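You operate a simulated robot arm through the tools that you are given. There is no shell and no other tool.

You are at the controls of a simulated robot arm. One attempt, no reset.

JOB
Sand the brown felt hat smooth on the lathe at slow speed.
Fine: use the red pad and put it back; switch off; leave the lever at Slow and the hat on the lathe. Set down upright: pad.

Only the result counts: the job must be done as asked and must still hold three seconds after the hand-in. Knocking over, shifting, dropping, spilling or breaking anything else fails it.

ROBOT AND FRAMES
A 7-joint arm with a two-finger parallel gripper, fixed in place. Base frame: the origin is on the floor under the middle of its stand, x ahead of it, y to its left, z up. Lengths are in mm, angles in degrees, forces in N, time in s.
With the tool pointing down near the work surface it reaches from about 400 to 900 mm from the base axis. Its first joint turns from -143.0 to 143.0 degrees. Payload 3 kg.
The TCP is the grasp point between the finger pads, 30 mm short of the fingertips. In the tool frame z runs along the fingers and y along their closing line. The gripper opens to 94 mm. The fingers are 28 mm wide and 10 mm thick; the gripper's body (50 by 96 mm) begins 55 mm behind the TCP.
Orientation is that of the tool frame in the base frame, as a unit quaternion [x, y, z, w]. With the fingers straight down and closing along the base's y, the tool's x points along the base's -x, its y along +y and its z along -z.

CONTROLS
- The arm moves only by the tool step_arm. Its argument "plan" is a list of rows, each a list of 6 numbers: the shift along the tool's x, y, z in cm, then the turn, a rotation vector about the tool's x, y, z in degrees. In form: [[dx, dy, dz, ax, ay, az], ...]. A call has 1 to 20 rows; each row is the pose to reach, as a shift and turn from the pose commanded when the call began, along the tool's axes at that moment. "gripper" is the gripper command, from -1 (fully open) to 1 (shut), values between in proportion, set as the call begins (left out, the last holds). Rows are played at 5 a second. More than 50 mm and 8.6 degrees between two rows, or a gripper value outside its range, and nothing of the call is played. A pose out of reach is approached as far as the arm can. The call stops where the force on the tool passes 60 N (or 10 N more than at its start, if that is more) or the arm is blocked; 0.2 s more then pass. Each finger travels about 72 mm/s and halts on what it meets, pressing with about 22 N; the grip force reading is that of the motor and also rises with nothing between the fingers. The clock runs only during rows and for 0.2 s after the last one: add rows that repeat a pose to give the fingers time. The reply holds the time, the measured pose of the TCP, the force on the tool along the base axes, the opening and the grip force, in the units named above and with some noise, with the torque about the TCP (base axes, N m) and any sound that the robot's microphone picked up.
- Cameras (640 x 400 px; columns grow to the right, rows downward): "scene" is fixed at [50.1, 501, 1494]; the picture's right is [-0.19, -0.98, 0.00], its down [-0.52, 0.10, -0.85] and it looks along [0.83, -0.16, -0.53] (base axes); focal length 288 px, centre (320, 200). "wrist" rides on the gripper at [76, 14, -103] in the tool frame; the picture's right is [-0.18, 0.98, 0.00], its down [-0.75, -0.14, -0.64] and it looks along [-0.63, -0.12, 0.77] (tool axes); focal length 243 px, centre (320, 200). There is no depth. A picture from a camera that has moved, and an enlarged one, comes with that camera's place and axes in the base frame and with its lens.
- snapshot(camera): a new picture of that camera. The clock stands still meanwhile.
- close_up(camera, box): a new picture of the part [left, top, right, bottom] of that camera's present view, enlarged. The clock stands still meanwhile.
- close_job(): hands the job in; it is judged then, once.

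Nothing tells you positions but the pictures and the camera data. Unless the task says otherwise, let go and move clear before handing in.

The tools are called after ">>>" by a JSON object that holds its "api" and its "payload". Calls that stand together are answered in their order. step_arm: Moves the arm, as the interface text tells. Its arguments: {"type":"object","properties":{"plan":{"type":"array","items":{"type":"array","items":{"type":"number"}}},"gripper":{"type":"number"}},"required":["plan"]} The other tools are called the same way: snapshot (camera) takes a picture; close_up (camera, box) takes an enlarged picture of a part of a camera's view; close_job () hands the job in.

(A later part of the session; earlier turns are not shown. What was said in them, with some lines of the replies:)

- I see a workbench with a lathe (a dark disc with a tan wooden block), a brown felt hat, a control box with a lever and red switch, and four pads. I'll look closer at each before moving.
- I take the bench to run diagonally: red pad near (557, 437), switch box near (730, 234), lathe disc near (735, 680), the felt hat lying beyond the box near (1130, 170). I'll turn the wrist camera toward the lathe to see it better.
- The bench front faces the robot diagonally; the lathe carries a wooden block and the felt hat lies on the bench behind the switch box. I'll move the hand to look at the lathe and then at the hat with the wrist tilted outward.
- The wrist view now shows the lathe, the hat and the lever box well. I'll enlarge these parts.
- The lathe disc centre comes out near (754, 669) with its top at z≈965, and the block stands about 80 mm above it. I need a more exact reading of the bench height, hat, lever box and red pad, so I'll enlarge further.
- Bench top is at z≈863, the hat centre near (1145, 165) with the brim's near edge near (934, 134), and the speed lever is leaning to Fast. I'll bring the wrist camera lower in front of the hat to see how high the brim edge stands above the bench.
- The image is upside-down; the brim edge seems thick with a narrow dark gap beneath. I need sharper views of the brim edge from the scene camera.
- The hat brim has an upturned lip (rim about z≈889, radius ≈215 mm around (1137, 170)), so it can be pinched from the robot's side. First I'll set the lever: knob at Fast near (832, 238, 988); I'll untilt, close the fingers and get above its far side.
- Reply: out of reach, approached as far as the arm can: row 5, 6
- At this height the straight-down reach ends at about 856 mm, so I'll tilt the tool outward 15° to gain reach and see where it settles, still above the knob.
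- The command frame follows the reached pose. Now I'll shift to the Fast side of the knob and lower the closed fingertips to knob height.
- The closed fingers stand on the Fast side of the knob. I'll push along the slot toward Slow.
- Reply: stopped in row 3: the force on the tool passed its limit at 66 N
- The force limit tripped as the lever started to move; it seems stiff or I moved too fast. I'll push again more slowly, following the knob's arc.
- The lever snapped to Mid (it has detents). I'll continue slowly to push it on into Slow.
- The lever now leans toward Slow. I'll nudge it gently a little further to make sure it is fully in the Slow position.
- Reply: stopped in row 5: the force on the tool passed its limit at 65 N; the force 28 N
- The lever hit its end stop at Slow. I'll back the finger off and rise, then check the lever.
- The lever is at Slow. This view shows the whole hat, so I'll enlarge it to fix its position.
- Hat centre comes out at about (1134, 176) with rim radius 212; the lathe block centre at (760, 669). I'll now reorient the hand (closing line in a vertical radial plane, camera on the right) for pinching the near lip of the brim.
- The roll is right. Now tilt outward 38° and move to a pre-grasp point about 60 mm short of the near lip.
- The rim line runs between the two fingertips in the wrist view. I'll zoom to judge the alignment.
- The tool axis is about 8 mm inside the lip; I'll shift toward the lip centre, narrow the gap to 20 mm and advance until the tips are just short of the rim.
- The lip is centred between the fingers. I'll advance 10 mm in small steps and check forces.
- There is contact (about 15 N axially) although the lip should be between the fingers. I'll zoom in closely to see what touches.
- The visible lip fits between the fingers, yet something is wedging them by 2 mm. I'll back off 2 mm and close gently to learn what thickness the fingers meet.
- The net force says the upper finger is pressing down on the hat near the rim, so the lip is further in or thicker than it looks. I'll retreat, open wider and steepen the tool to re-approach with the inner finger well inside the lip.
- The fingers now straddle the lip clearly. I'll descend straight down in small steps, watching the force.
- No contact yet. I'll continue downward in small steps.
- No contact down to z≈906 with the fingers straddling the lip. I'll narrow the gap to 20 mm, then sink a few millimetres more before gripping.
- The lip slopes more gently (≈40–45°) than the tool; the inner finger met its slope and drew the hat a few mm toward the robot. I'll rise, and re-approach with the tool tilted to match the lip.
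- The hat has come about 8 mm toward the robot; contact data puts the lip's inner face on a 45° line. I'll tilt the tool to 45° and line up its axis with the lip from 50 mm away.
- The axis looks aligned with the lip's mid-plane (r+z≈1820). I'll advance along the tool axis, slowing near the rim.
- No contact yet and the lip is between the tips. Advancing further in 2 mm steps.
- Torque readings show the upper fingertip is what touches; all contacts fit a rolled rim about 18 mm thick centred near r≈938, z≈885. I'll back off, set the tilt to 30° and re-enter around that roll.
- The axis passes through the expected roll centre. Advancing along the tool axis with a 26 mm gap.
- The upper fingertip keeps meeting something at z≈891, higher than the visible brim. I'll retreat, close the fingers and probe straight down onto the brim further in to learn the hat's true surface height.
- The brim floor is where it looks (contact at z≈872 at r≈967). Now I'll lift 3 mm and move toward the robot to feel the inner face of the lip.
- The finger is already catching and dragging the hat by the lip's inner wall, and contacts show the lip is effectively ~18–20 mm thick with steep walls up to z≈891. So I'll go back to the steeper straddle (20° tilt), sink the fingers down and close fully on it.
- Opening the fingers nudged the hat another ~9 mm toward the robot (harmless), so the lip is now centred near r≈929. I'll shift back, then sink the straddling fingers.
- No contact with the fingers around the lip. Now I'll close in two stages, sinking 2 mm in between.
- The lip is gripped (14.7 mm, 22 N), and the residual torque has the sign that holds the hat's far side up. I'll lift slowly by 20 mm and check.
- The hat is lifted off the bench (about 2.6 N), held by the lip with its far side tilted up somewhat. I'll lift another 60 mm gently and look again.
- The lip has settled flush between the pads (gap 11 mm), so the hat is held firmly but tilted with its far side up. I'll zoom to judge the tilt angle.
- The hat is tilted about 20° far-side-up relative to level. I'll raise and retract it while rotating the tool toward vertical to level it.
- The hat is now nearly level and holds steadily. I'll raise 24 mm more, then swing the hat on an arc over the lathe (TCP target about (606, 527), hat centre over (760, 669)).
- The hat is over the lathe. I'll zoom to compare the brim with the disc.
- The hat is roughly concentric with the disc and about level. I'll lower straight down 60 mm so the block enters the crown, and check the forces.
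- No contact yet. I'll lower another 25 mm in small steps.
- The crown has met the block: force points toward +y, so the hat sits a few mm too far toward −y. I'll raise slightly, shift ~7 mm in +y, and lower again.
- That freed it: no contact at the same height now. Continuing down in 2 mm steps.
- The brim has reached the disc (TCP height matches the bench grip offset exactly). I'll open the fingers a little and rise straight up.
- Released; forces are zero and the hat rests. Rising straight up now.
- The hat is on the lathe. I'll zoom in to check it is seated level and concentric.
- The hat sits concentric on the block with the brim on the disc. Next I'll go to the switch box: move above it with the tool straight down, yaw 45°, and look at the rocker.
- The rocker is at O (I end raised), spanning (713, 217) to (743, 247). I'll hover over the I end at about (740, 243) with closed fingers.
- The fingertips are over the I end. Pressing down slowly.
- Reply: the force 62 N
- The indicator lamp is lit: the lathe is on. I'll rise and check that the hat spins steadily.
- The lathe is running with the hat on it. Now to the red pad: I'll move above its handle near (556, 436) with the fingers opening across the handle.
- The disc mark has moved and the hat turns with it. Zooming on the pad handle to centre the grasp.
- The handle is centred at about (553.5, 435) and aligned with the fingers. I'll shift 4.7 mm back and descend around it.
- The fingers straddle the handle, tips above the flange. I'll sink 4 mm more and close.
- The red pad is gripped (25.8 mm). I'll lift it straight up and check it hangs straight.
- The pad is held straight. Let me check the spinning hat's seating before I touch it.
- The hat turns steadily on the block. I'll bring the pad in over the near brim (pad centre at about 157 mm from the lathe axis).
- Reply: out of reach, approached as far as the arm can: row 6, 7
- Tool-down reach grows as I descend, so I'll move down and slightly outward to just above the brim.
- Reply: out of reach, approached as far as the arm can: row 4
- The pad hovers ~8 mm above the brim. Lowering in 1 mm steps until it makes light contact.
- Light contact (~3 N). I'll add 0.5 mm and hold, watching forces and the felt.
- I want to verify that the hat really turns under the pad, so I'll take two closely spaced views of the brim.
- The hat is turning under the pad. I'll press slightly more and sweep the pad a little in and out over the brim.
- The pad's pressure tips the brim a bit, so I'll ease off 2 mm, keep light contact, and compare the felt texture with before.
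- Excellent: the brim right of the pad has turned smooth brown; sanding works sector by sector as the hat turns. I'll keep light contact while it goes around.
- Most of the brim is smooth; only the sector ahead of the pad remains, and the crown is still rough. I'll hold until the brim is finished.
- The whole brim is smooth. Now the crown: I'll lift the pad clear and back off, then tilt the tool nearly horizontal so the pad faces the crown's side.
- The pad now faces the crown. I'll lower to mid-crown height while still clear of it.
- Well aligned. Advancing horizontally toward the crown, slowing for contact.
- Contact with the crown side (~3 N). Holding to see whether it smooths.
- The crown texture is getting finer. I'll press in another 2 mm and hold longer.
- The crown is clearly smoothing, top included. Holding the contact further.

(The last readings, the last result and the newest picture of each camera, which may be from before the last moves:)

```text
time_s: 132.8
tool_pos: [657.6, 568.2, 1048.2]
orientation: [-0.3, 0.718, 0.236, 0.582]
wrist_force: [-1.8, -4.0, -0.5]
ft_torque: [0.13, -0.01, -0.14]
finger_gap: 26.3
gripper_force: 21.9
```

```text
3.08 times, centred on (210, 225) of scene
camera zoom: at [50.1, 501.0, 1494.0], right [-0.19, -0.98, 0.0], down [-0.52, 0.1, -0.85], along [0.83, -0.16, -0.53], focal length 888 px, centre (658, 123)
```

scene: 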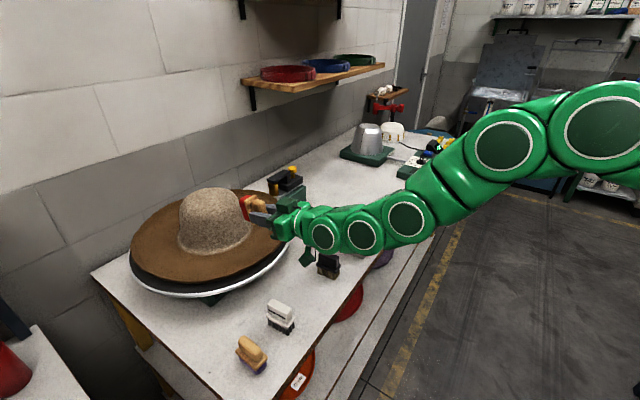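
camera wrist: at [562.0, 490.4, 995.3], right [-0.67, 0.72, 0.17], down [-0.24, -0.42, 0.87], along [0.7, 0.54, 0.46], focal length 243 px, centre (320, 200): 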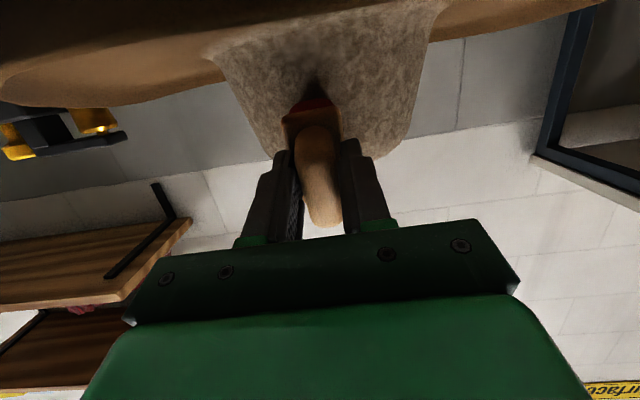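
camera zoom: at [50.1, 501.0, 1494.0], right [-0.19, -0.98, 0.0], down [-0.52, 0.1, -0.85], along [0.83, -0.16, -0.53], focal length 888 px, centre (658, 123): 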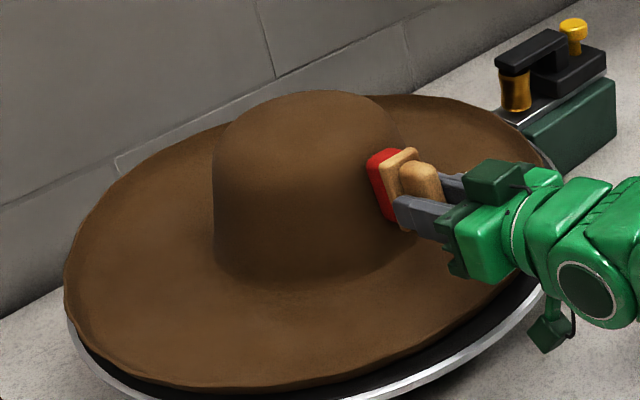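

The crown is now smooth brown all over in view. I'll back off at once and then check the rest as it turns.

>>> {"api": "step_arm", "payload": {"plan": [[0.3, 0, -1.2, 0, 0, 0], [0.6, 0, -2.8, 0, 0, 0], [0.95, 0, -4.4, 0, 0, 0], [0.95, 0, -4.4, 0, 0, 0]]}}

>>> {"api": "close_up", "payload": {"camera": "scene", "box": [120, 160, 300, 300]}}

>>> {"api": "snapshot", "payload": {"camera": "wrist"}}

```text
time_s: 133.8
tool_pos: [625.1, 535.2, 1047.3]
orientation: [-0.3, 0.717, 0.236, 0.583]
wrist_force: [-0.3, 0.5, -0.2]
ft_torque: [-0.03, 0.02, 0.02]
finger_gap: 25.8
gripper_force: 22.3
```

```text
2.86 times, centred on (210, 230) of scene
camera zoom: at [50.1, 501.0, 1494.0], right [-0.19, -0.98, 0.0], down [-0.52, 0.1, -0.85], along [0.83, -0.16, -0.53], focal length 824 px, centre (634, 114)
```

zoom: 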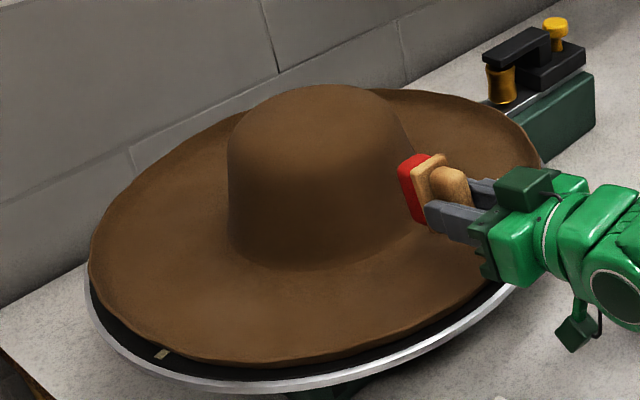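

```text
taken
camera wrist: at [534.1, 462.1, 994.1], right [-0.67, 0.72, 0.17], down [-0.24, -0.42, 0.87], along [0.7, 0.54, 0.46], focal length 243 px, centre (320, 200)
```

wrist: 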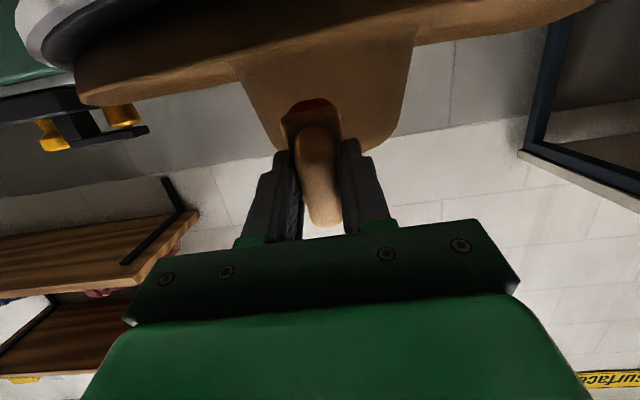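

Everything visible is smooth. Now I'll raise, bring the tool back to vertical and return the pad to its place.

>>> {"api": "step_arm", "payload": {"plan": [[-1.2, -0.02, -1.2, 0, 0, 0], [-2.6, -0.03, -2.0, 0, 0, 0], [-4.1, -0.05, -2.7, 0, 0, 0], [-5.64, -0.07, -3.28, 0, 0, 0], [-5.64, -0.07, -3.28, 0, 0, 0]]}}

>>> {"api": "step_arm", "payload": {"plan": [[0, 0, 0, 0, 7.8, 0], [0, 0, 0, 0, 15.6, 0], [0, 0, 0, 0, 23.4, 0], [0, 0, 0, 0, 31.2, 0], [0, 0, 0, 0, 39.0, 0], [0, 0, 0, 0, 46.8, 0], [0, 0, 0, 0, 54.6, 0], [0, 0, 0, 0, 62.4, 0], [0, 0, 0, 0, 70.2, 0], [0, 0, 0, 0, 78, 0], [0, 0, 0, 0, 78, 0]]}}

>>> {"api": "close_up", "payload": {"camera": "scene", "box": [110, 150, 350, 320]}}

>>> {"api": "snapshot", "payload": {"camera": "wrist"}}

```text
time_s: 135.0
tool_pos: [610.9, 522.5, 1110.2]
orientation: [-0.301, 0.717, 0.237, 0.582]
wrist_force: [-0.2, 0.7, -0.2]
ft_torque: [-0.06, 0.03, 0.0]
finger_gap: 25.9
gripper_force: 22.4
```

```text
time_s: 137.4
tool_pos: [610.6, 522.6, 1110.2]
orientation: [-0.382, 0.924, -0.005, 0.001]
wrist_force: [0.1, -0.2, 0.4]
ft_torque: [0.02, -0.01, 0.03]
finger_gap: 25.7
gripper_force: 21.8
```

```text
2.35 times, centred on (230, 235) of scene
camera zoom: at [50.1, 501.0, 1494.0], right [-0.19, -0.98, 0.0], down [-0.52, 0.1, -0.85], along [0.83, -0.16, -0.53], focal length 679 px, centre (532, 118)
```

zoom: 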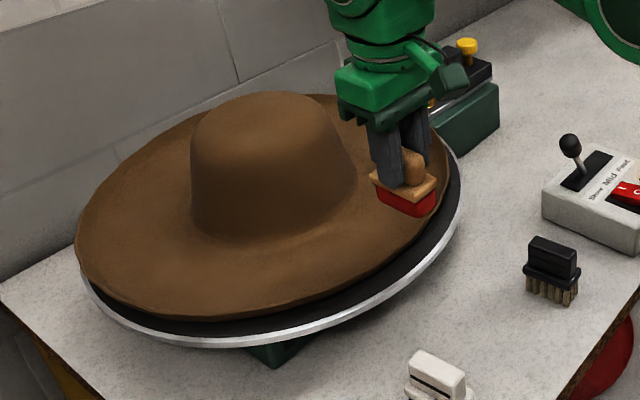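

```text
taken
camera wrist: at [547.3, 478.1, 1213.0], right [-0.56, 0.83, -0.01], down [0.63, 0.44, 0.64], along [0.53, 0.35, -0.77], focal length 243 px, centre (320, 200)
```

wrist: 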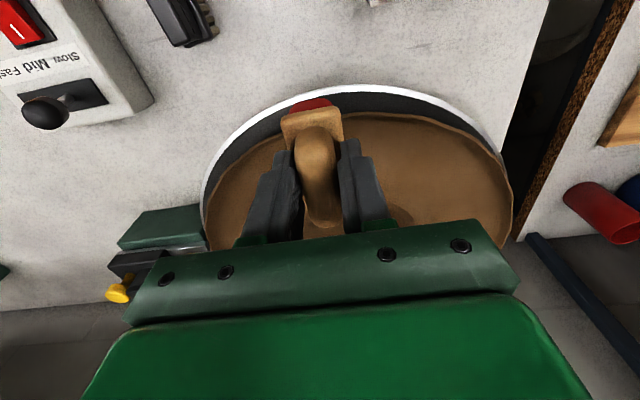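

The hat is smooth all round. Moving the pad back over its place.

>>> {"api": "step_arm", "payload": {"plan": [[2.6, -0.56, 0.4, 0, 0, 0], [5.2, -1.12, 0.8, 0, 0, 0], [7.8, -1.68, 1.2, 0, 0, 0], [10.4, -2.24, 1.66, 0, 0, 0], [10.4, -2.24, 1.66, 0, 0, 0]]}}

>>> {"api": "close_up", "payload": {"camera": "scene", "box": [110, 150, 350, 320]}}

>>> {"api": "snapshot", "payload": {"camera": "wrist"}}

```text
time_s: 138.6
tool_pos: [554.1, 432.7, 1096.3]
orientation: [-0.382, 0.924, -0.006, 0.001]
wrist_force: [-0.7, 0.1, -1.0]
ft_torque: [0.0, 0.01, 0.01]
finger_gap: 26.1
gripper_force: 21.5
```

```text
2.35 times, centred on (230, 235) of scene
camera zoom: at [50.1, 501.0, 1494.0], right [-0.19, -0.98, 0.0], down [-0.52, 0.1, -0.85], along [0.83, -0.16, -0.53], focal length 679 px, centre (532, 118)
```

zoom: 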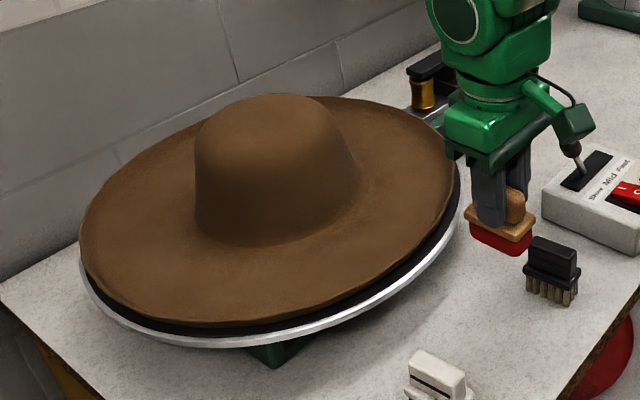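

```text
taken
camera wrist: at [489.0, 387.7, 1197.9], right [-0.56, 0.83, -0.01], down [0.63, 0.44, 0.64], along [0.54, 0.35, -0.77], focal length 243 px, centre (320, 200)
```

wrist: 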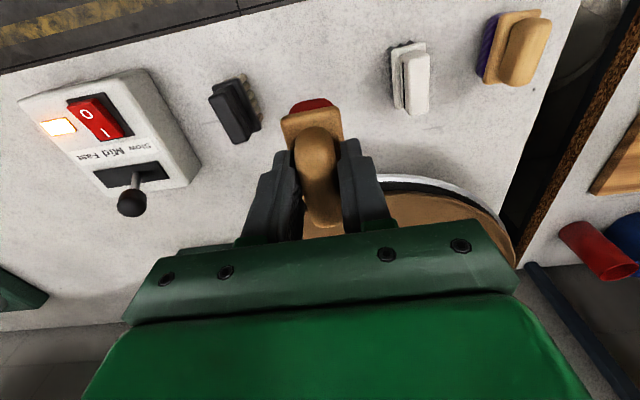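

Over the pad's place. Lowering, gently at the end.

>>> {"api": "step_arm", "payload": {"plan": [[0.05, 0, 4.0, 0, 0, 0], [0.05, 0, 8.0, 0, 0, 0], [0.05, 0, 12.0, 0, 0, 0], [0.05, 0, 14.5, 0, 0, 0], [0.05, 0, 15.5, 0, 0, 0], [0.05, 0, 15.8, 0, 0, 0], [0.05, 0, 15.8, 0, 0, 0]]}}

>>> {"api": "close_up", "payload": {"camera": "scene", "box": [270, 240, 340, 310]}}

```text
time_s: 140.2
tool_pos: [553.7, 432.0, 936.6]
orientation: [-0.382, 0.924, -0.006, 0.001]
wrist_force: [-0.3, -0.5, -1.2]
ft_torque: [-0.04, 0.01, 0.02]
finger_gap: 26.0
gripper_force: 22.1
```

```text
5.71 times, centred on (305, 275) of scene
camera zoom: at [50.1, 501.0, 1494.0], right [-0.19, -0.98, 0.0], down [-0.52, 0.1, -0.85], along [0.83, -0.16, -0.53], focal length 1649 px, centre (406, -229)
```

zoom: 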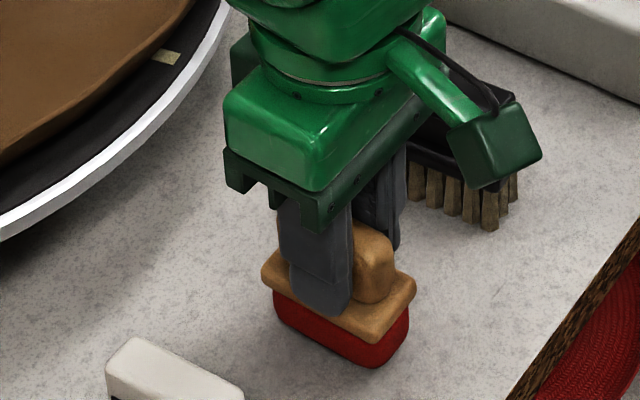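

The pad hovers ~3 mm above its spot, about 3 mm off sideways. I'll correct that and touch down.

>>> {"api": "step_arm", "payload": {"plan": [[-0.03, 0.14, 0, 0, 0, 0], [-0.07, 0.28, 0, 0, 0, 0], [-0.07, 0.28, 0.1, 0, 0, 0], [-0.07, 0.28, 0.2, 0, 0, 0], [-0.07, 0.28, 0.28, 0, 0, 0], [-0.07, 0.28, 0.28, 0, 0, 0]]}}

>>> {"api": "close_up", "payload": {"camera": "scene", "box": [270, 240, 340, 310]}}

```text
time_s: 141.6
tool_pos: [552.0, 433.6, 933.5]
orientation: [-0.382, 0.924, -0.005, 0.001]
wrist_force: [-0.5, -2.3, 11.2]
ft_torque: [0.25, -0.18, -0.05]
finger_gap: 26.0
gripper_force: 21.7
```

```text
5.71 times, centred on (305, 275) of scene
camera zoom: at [50.1, 501.0, 1494.0], right [-0.19, -0.98, 0.0], down [-0.52, 0.1, -0.85], along [0.83, -0.16, -0.53], focal length 1649 px, centre (406, -229)
```

zoom: 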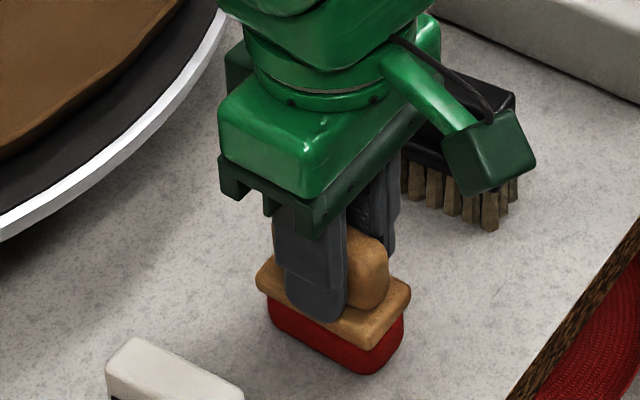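

The pad is down in its original spot (11 N contact). I'll relieve slightly, open and rise straight up.

>>> {"api": "step_arm", "payload": {"plan": [[0, 0, -0.08, 0, 0, 0], [0, 0, -0.08, 0, 0, 0]]}}

>>> {"api": "step_arm", "payload": {"plan": [[0, 0, 0, 0, 0, 0], [0, 0, 0, 0, 0, 0], [0, 0, 0, 0, 0, 0]], "gripper": -0.1}}

>>> {"api": "step_arm", "payload": {"plan": [[0, 0, -1.0, 0, 0, 0], [0, 0, -3.0, 0, 0, 0], [0, 0, -6.5, 0, 0, 0], [0, 0, -10.0, 0, 0, 0], [0, 0, -13.0, 0, 0, 0]]}}

>>> {"api": "close_up", "payload": {"camera": "scene", "box": [270, 240, 340, 310]}}

>>> {"api": "snapshot", "payload": {"camera": "wrist"}}

```text
time_s: 142.2
tool_pos: [551.5, 433.5, 934.1]
orientation: [-0.382, 0.924, -0.006, 0.0]
wrist_force: [-0.5, 0.7, -1.2]
ft_torque: [0.01, -0.01, -0.03]
finger_gap: 25.9
gripper_force: 21.9
```

```text
time_s: 143.0
tool_pos: [552.1, 434.2, 933.5]
orientation: [-0.382, 0.924, -0.006, 0.001]
wrist_force: [-0.4, 0.1, 1.1]
ft_torque: [0.04, 0.01, 0.02]
finger_gap: 51.6
gripper_force: 0.1
```

```text
time_s: 144.2
tool_pos: [551.3, 435.3, 1064.5]
orientation: [-0.382, 0.924, -0.006, 0.0]
wrist_force: [0.0, -0.4, -0.9]
ft_torque: [0.0, 0.01, -0.03]
finger_gap: 51.7
gripper_force: 0.0
```

```text
5.71 times, centred on (305, 275) of scene
camera zoom: at [50.1, 501.0, 1494.0], right [-0.19, -0.98, 0.0], down [-0.52, 0.1, -0.85], along [0.83, -0.16, -0.53], focal length 1649 px, centre (406, -229)
```

zoom: 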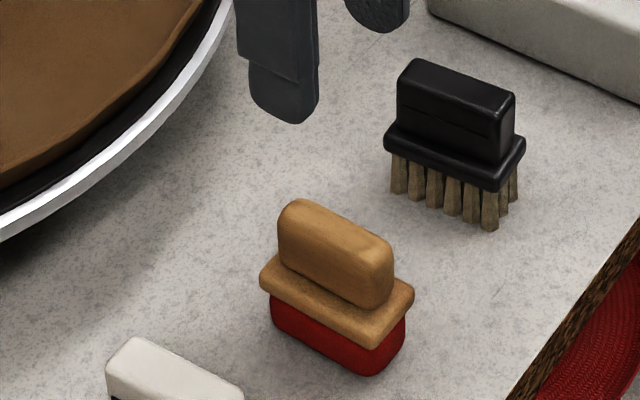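

```text
taken
camera wrist: at [487.0, 390.4, 1167.0], right [-0.56, 0.83, -0.01], down [0.63, 0.44, 0.64], along [0.53, 0.35, -0.77], focal length 243 px, centre (320, 200)
```

wrist: 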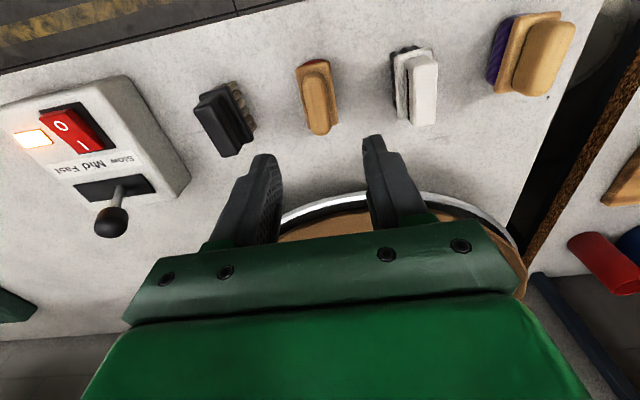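

The pad stands upright in its place. Now I'll go to the switch with closed fingers over the O end, near (717, 220).

>>> {"api": "step_arm", "payload": {"plan": [[0.57, -4.49, 0, 0, 0, 0], [1.14, -8.97, 0, 0, 0, 0], [1.71, -13.46, 0, 0, 0, 0], [2.28, -17.95, 0, 0, 0, 0], [2.85, -22.43, 0, 0, 0, 0], [3.42, -26.92, 0, 0, 0, 0], [3.42, -26.92, 0, 0, 0, 0]], "gripper": 1}}

>>> {"api": "snapshot", "payload": {"camera": "wrist"}}

>>> {"api": "close_up", "payload": {"camera": "scene", "box": [110, 150, 350, 320]}}

```text
time_s: 145.8
tool_pos: [718.7, 219.5, 1066.7]
orientation: [-0.382, 0.924, -0.006, 0.001]
wrist_force: [-0.6, 0.4, 0.2]
ft_torque: [0.01, 0.03, 0.02]
finger_gap: 0.0
gripper_force: 22.1
```

```text
taken
camera wrist: at [655.4, 174.5, 1170.3], right [-0.56, 0.83, -0.01], down [0.63, 0.44, 0.64], along [0.53, 0.35, -0.77], focal length 243 px, centre (320, 200)
```

wrist: 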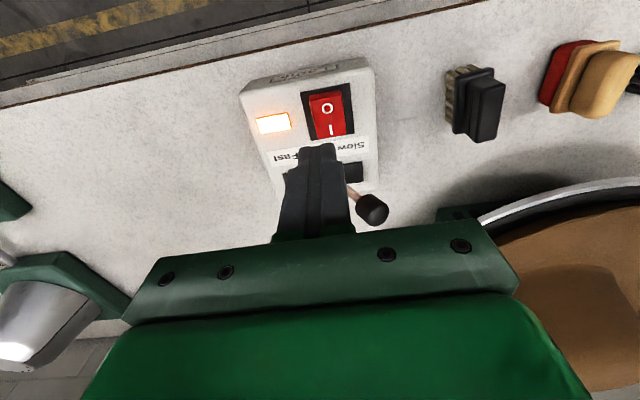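

```text
2.35 times, centred on (230, 235) of scene
camera zoom: at [50.1, 501.0, 1494.0], right [-0.19, -0.98, 0.0], down [-0.52, 0.1, -0.85], along [0.83, -0.16, -0.53], focal length 679 px, centre (532, 118)
```

zoom: 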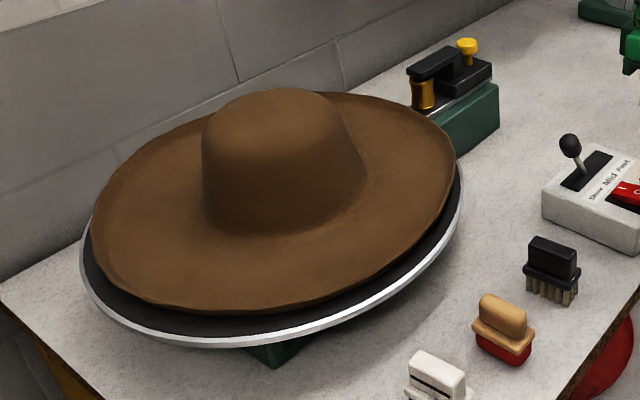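

The hat is uniformly smooth. Now lowering onto the O end and pressing.

>>> {"api": "step_arm", "payload": {"plan": [[0, 0.2, 4.0, 0, 0, 0], [0, 0.2, 7.5, 0, 0, 0], [0, 0.2, 9.2, 0, 0, 0], [0, 0.2, 9.2, 0, 0, 0]]}}

>>> {"api": "close_up", "payload": {"camera": "scene", "box": [320, 180, 400, 260]}}

```text
time_s: 146.8
tool_pos: [717.4, 220.0, 974.8]
orientation: [-0.382, 0.924, -0.006, 0.0]
wrist_force: [-0.1, 0.0, -0.7]
ft_torque: [-0.03, 0.0, -0.02]
finger_gap: 0.0
gripper_force: 22.1
```

```text
5.00 times, centred on (360, 220) of scene
camera zoom: at [50.1, 501.0, 1494.0], right [-0.19, -0.98, 0.0], down [-0.52, 0.1, -0.85], along [0.83, -0.16, -0.53], focal length 1442 px, centre (120, 100)
```

zoom: 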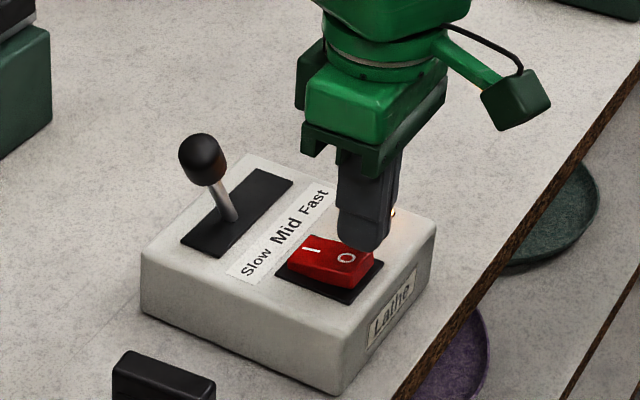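

>>> {"api": "step_arm", "payload": {"plan": [[0, 0, 0.5, 0, 0, 0], [0, 0, 0.9, 0, 0, 0], [0, 0, 1.1, 0, 0, 0], [0, 0, 1.3, 0, 0, 0], [0, 0, 1.5, 0, 0, 0], [0, 0, 1.7, 0, 0, 0], [0, 0, 1.9, 0, 0, 0]]}}

>>> {"api": "close_up", "payload": {"camera": "scene", "box": [320, 180, 400, 260]}}

```text
time_s: 148.4
tool_pos: [717.8, 219.6, 956.7]
orientation: [-0.382, 0.924, -0.006, 0.002]
wrist_force: [-2.2, -2.2, 7.1]
ft_torque: [0.01, 0.01, 0.05]
finger_gap: 0.1
gripper_force: 21.6
```

```text
5.00 times, centred on (360, 220) of scene
camera zoom: at [50.1, 501.0, 1494.0], right [-0.19, -0.98, 0.0], down [-0.52, 0.1, -0.85], along [0.83, -0.16, -0.53], focal length 1442 px, centre (120, 100)
```

zoom: 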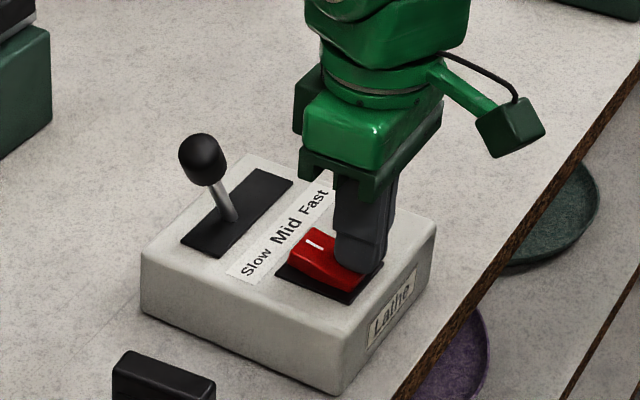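

The rocker has tipped to O. I'll rise and check that the lamp is out.

>>> {"api": "step_arm", "payload": {"plan": [[0, 0, -1.5, 0, 0, 0], [0, 0, -4.0, 0, 0, 0], [0, 0, -8.0, 0, 0, 0], [0, 0, -12.0, 0, 0, 0], [0, 0, -12.0, 0, 0, 0]]}}

>>> {"api": "snapshot", "payload": {"camera": "wrist"}}

>>> {"api": "close_up", "payload": {"camera": "scene", "box": [110, 150, 400, 320]}}

```text
time_s: 149.6
tool_pos: [715.7, 222.4, 1074.9]
orientation: [-0.382, 0.924, -0.005, 0.0]
wrist_force: [0.6, -0.5, 0.0]
ft_torque: [0.0, 0.01, -0.01]
finger_gap: 0.3
gripper_force: 22.6
```

```text
taken
camera wrist: at [652.2, 178.5, 1177.9], right [-0.56, 0.83, -0.01], down [0.63, 0.44, 0.64], along [0.53, 0.35, -0.77], focal length 243 px, centre (320, 200)
```

wrist: 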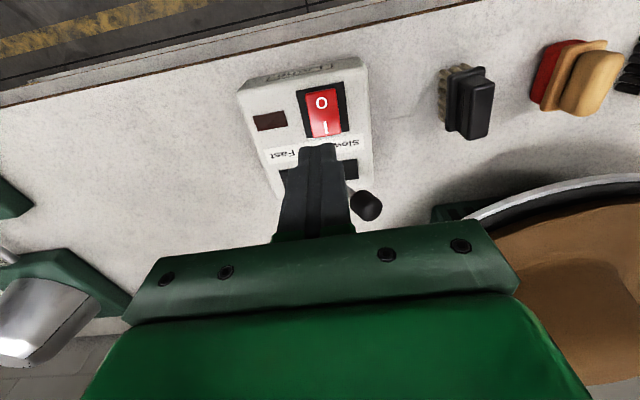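

```text
2.21 times, centred on (255, 235) of scene
camera zoom: at [50.1, 501.0, 1494.0], right [-0.19, -0.98, 0.0], down [-0.52, 0.1, -0.85], along [0.83, -0.16, -0.53], focal length 637 px, centre (463, 123)
```

zoom: 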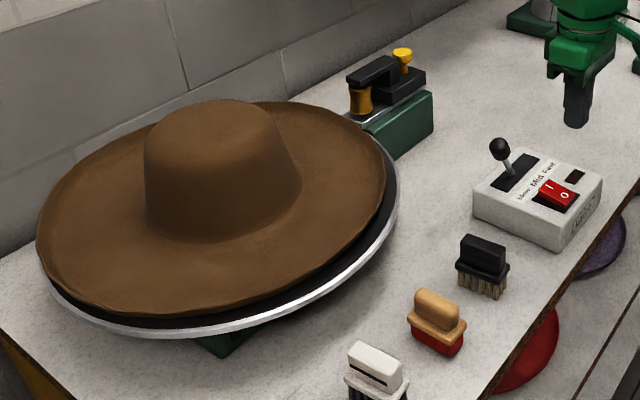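

The lamp is out, the switch is at O and the lever at Slow. I'll move the arm clear and let the lathe come to rest, then check everything once more.

>>> {"api": "step_arm", "payload": {"plan": [[0, 0, -4.0, 0, 0, 0], [2.0, 0, -8.0, 0, 0, 0], [5.0, 0, -12.0, 0, 0, 0], [8.0, 0, -15.0, 0, 0, 0], [11.0, 0, -17.0, 0, 0, 0], [13.0, 0, -18.0, 0, 0, 0], [13.0, 0, -18.0, 0, 0, 0], [13.0, 0, -18.0, 0, 0, 0], [13.0, 0, -18.0, 0, 0, 0], [13.0, 0, -18.0, 0, 0, 0]], "gripper": -0.5}}

>>> {"api": "snapshot", "payload": {"camera": "scene"}}

>>> {"api": "close_up", "payload": {"camera": "scene", "box": [110, 160, 310, 310]}}

>>> {"api": "close_up", "payload": {"camera": "scene", "box": [230, 190, 400, 390]}}

>>> {"api": "snapshot", "payload": {"camera": "wrist"}}

```text
time_s: 151.8
tool_pos: [621.7, 130.9, 1257.2]
orientation: [-0.382, 0.924, -0.006, 0.0]
wrist_force: [0.4, 0.0, -0.3]
ft_torque: [-0.03, 0.01, 0.0]
finger_gap: 70.5
gripper_force: 0.0
```

```text
taken
```

scene: 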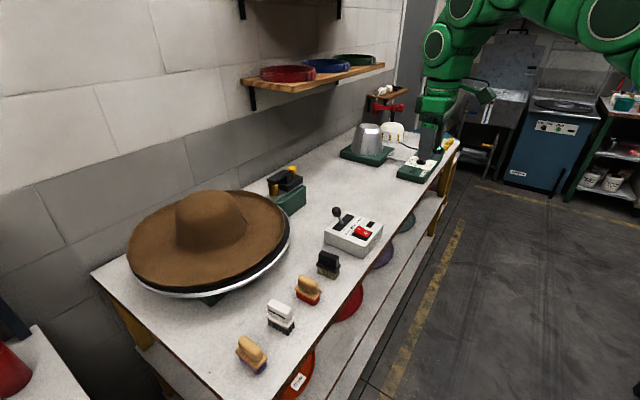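

```text
2.67 times, centred on (210, 235) of scene
camera zoom: at [50.1, 501.0, 1494.0], right [-0.19, -0.98, 0.0], down [-0.52, 0.1, -0.85], along [0.83, -0.16, -0.53], focal length 769 px, centre (613, 107)
```

zoom: 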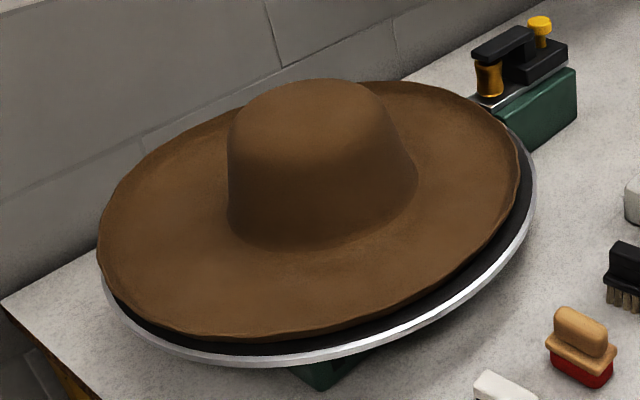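

```text
2.00 times, centred on (315, 290) of scene
camera zoom: at [50.1, 501.0, 1494.0], right [-0.19, -0.98, 0.0], down [-0.52, 0.1, -0.85], along [0.83, -0.16, -0.53], focal length 577 px, centre (330, 20)
```

zoom: 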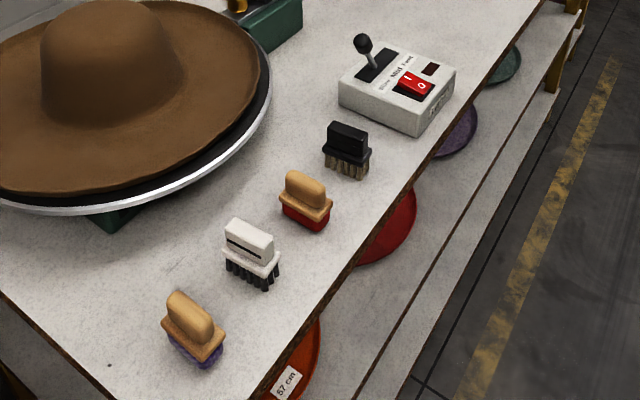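

```text
taken
camera wrist: at [556.8, 86.8, 1359.5], right [-0.56, 0.83, -0.01], down [0.63, 0.44, 0.64], along [0.53, 0.35, -0.77], focal length 243 px, centre (320, 200)
```

wrist: 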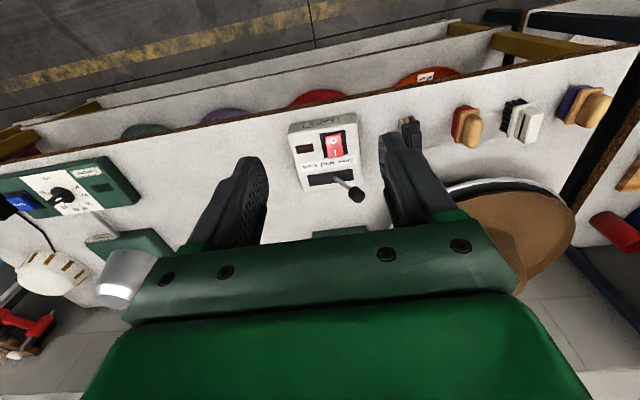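

Everything looks right. One last short wait to confirm the lathe has stopped and nothing moves.

>>> {"api": "step_arm", "payload": {"plan": [[0, 0, 0, 0, 0, 0], [0, 0, 0, 0, 0, 0], [0, 0, 0, 0, 0, 0], [0, 0, 0, 0, 0, 0], [0, 0, 0, 0, 0, 0], [0, 0, 0, 0, 0, 0], [0, 0, 0, 0, 0, 0], [0, 0, 0, 0, 0, 0]]}}

>>> {"api": "close_up", "payload": {"camera": "scene", "box": [110, 160, 310, 310]}}

>>> {"api": "close_up", "payload": {"camera": "wrist", "box": [270, 80, 600, 280]}}

```text
time_s: 153.6
tool_pos: [621.5, 131.7, 1256.6]
orientation: [-0.382, 0.924, -0.006, 0.0]
wrist_force: [0.6, 1.6, 0.2]
ft_torque: [0.01, 0.0, -0.01]
finger_gap: 70.6
gripper_force: 0.1
```

```text
2.67 times, centred on (210, 235) of scene
camera zoom: at [50.1, 501.0, 1494.0], right [-0.19, -0.98, 0.0], down [-0.52, 0.1, -0.85], along [0.83, -0.16, -0.53], focal length 769 px, centre (613, 107)
```

zoom: 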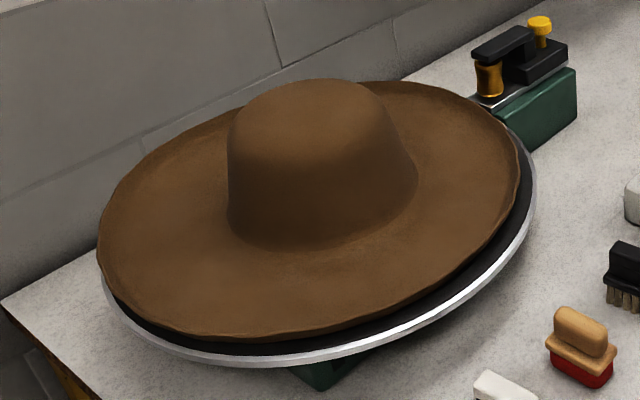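

```text
1.94 times, centred on (435, 180) of wrist
camera zoom: at [556.9, 86.8, 1359.4], right [-0.56, 0.83, -0.01], down [0.63, 0.44, 0.64], along [0.53, 0.35, -0.77], focal length 470 px, centre (97, 239)
```

zoom: 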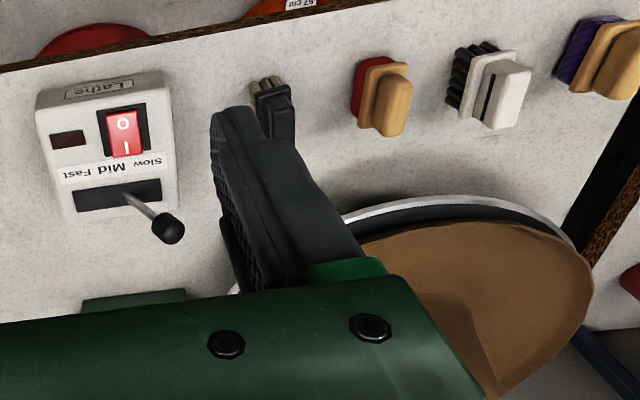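

The lathe has stopped (the two views are identical). The hat is smooth and still on the lathe, the lever is at Slow, the switch is off with its lamp out, and the red pad is upright in its place. The arm is clear, so I'm handing in.

>>> {"api": "close_job", "payload": {}}

```text
The job is handed in.
```

I sanded the brown felt hat smooth on the lathe at slow speed with the red pad, and handed the job in. I don't have the judge's result.

- **Hat:** It was lying on the bench, so I lifted it by the brim and set it over the block on the lathe. The brim and crown both changed from rough felt to smooth brown, and every view I took as the hat turned showed no rough patch left. It sits about 10 mm off-centre on the block, because the crown fits loosely.
- **Lathe:** The lever is at Slow, the switch is at O, the lamp is out, and the disc has stopped.
- **Pad:** The red pad is back upright, within a few millimetres of where it started.
- **Other things:** I saw nothing else knocked, shifted or dropped. The arm is clear of the bench with the gripper open.
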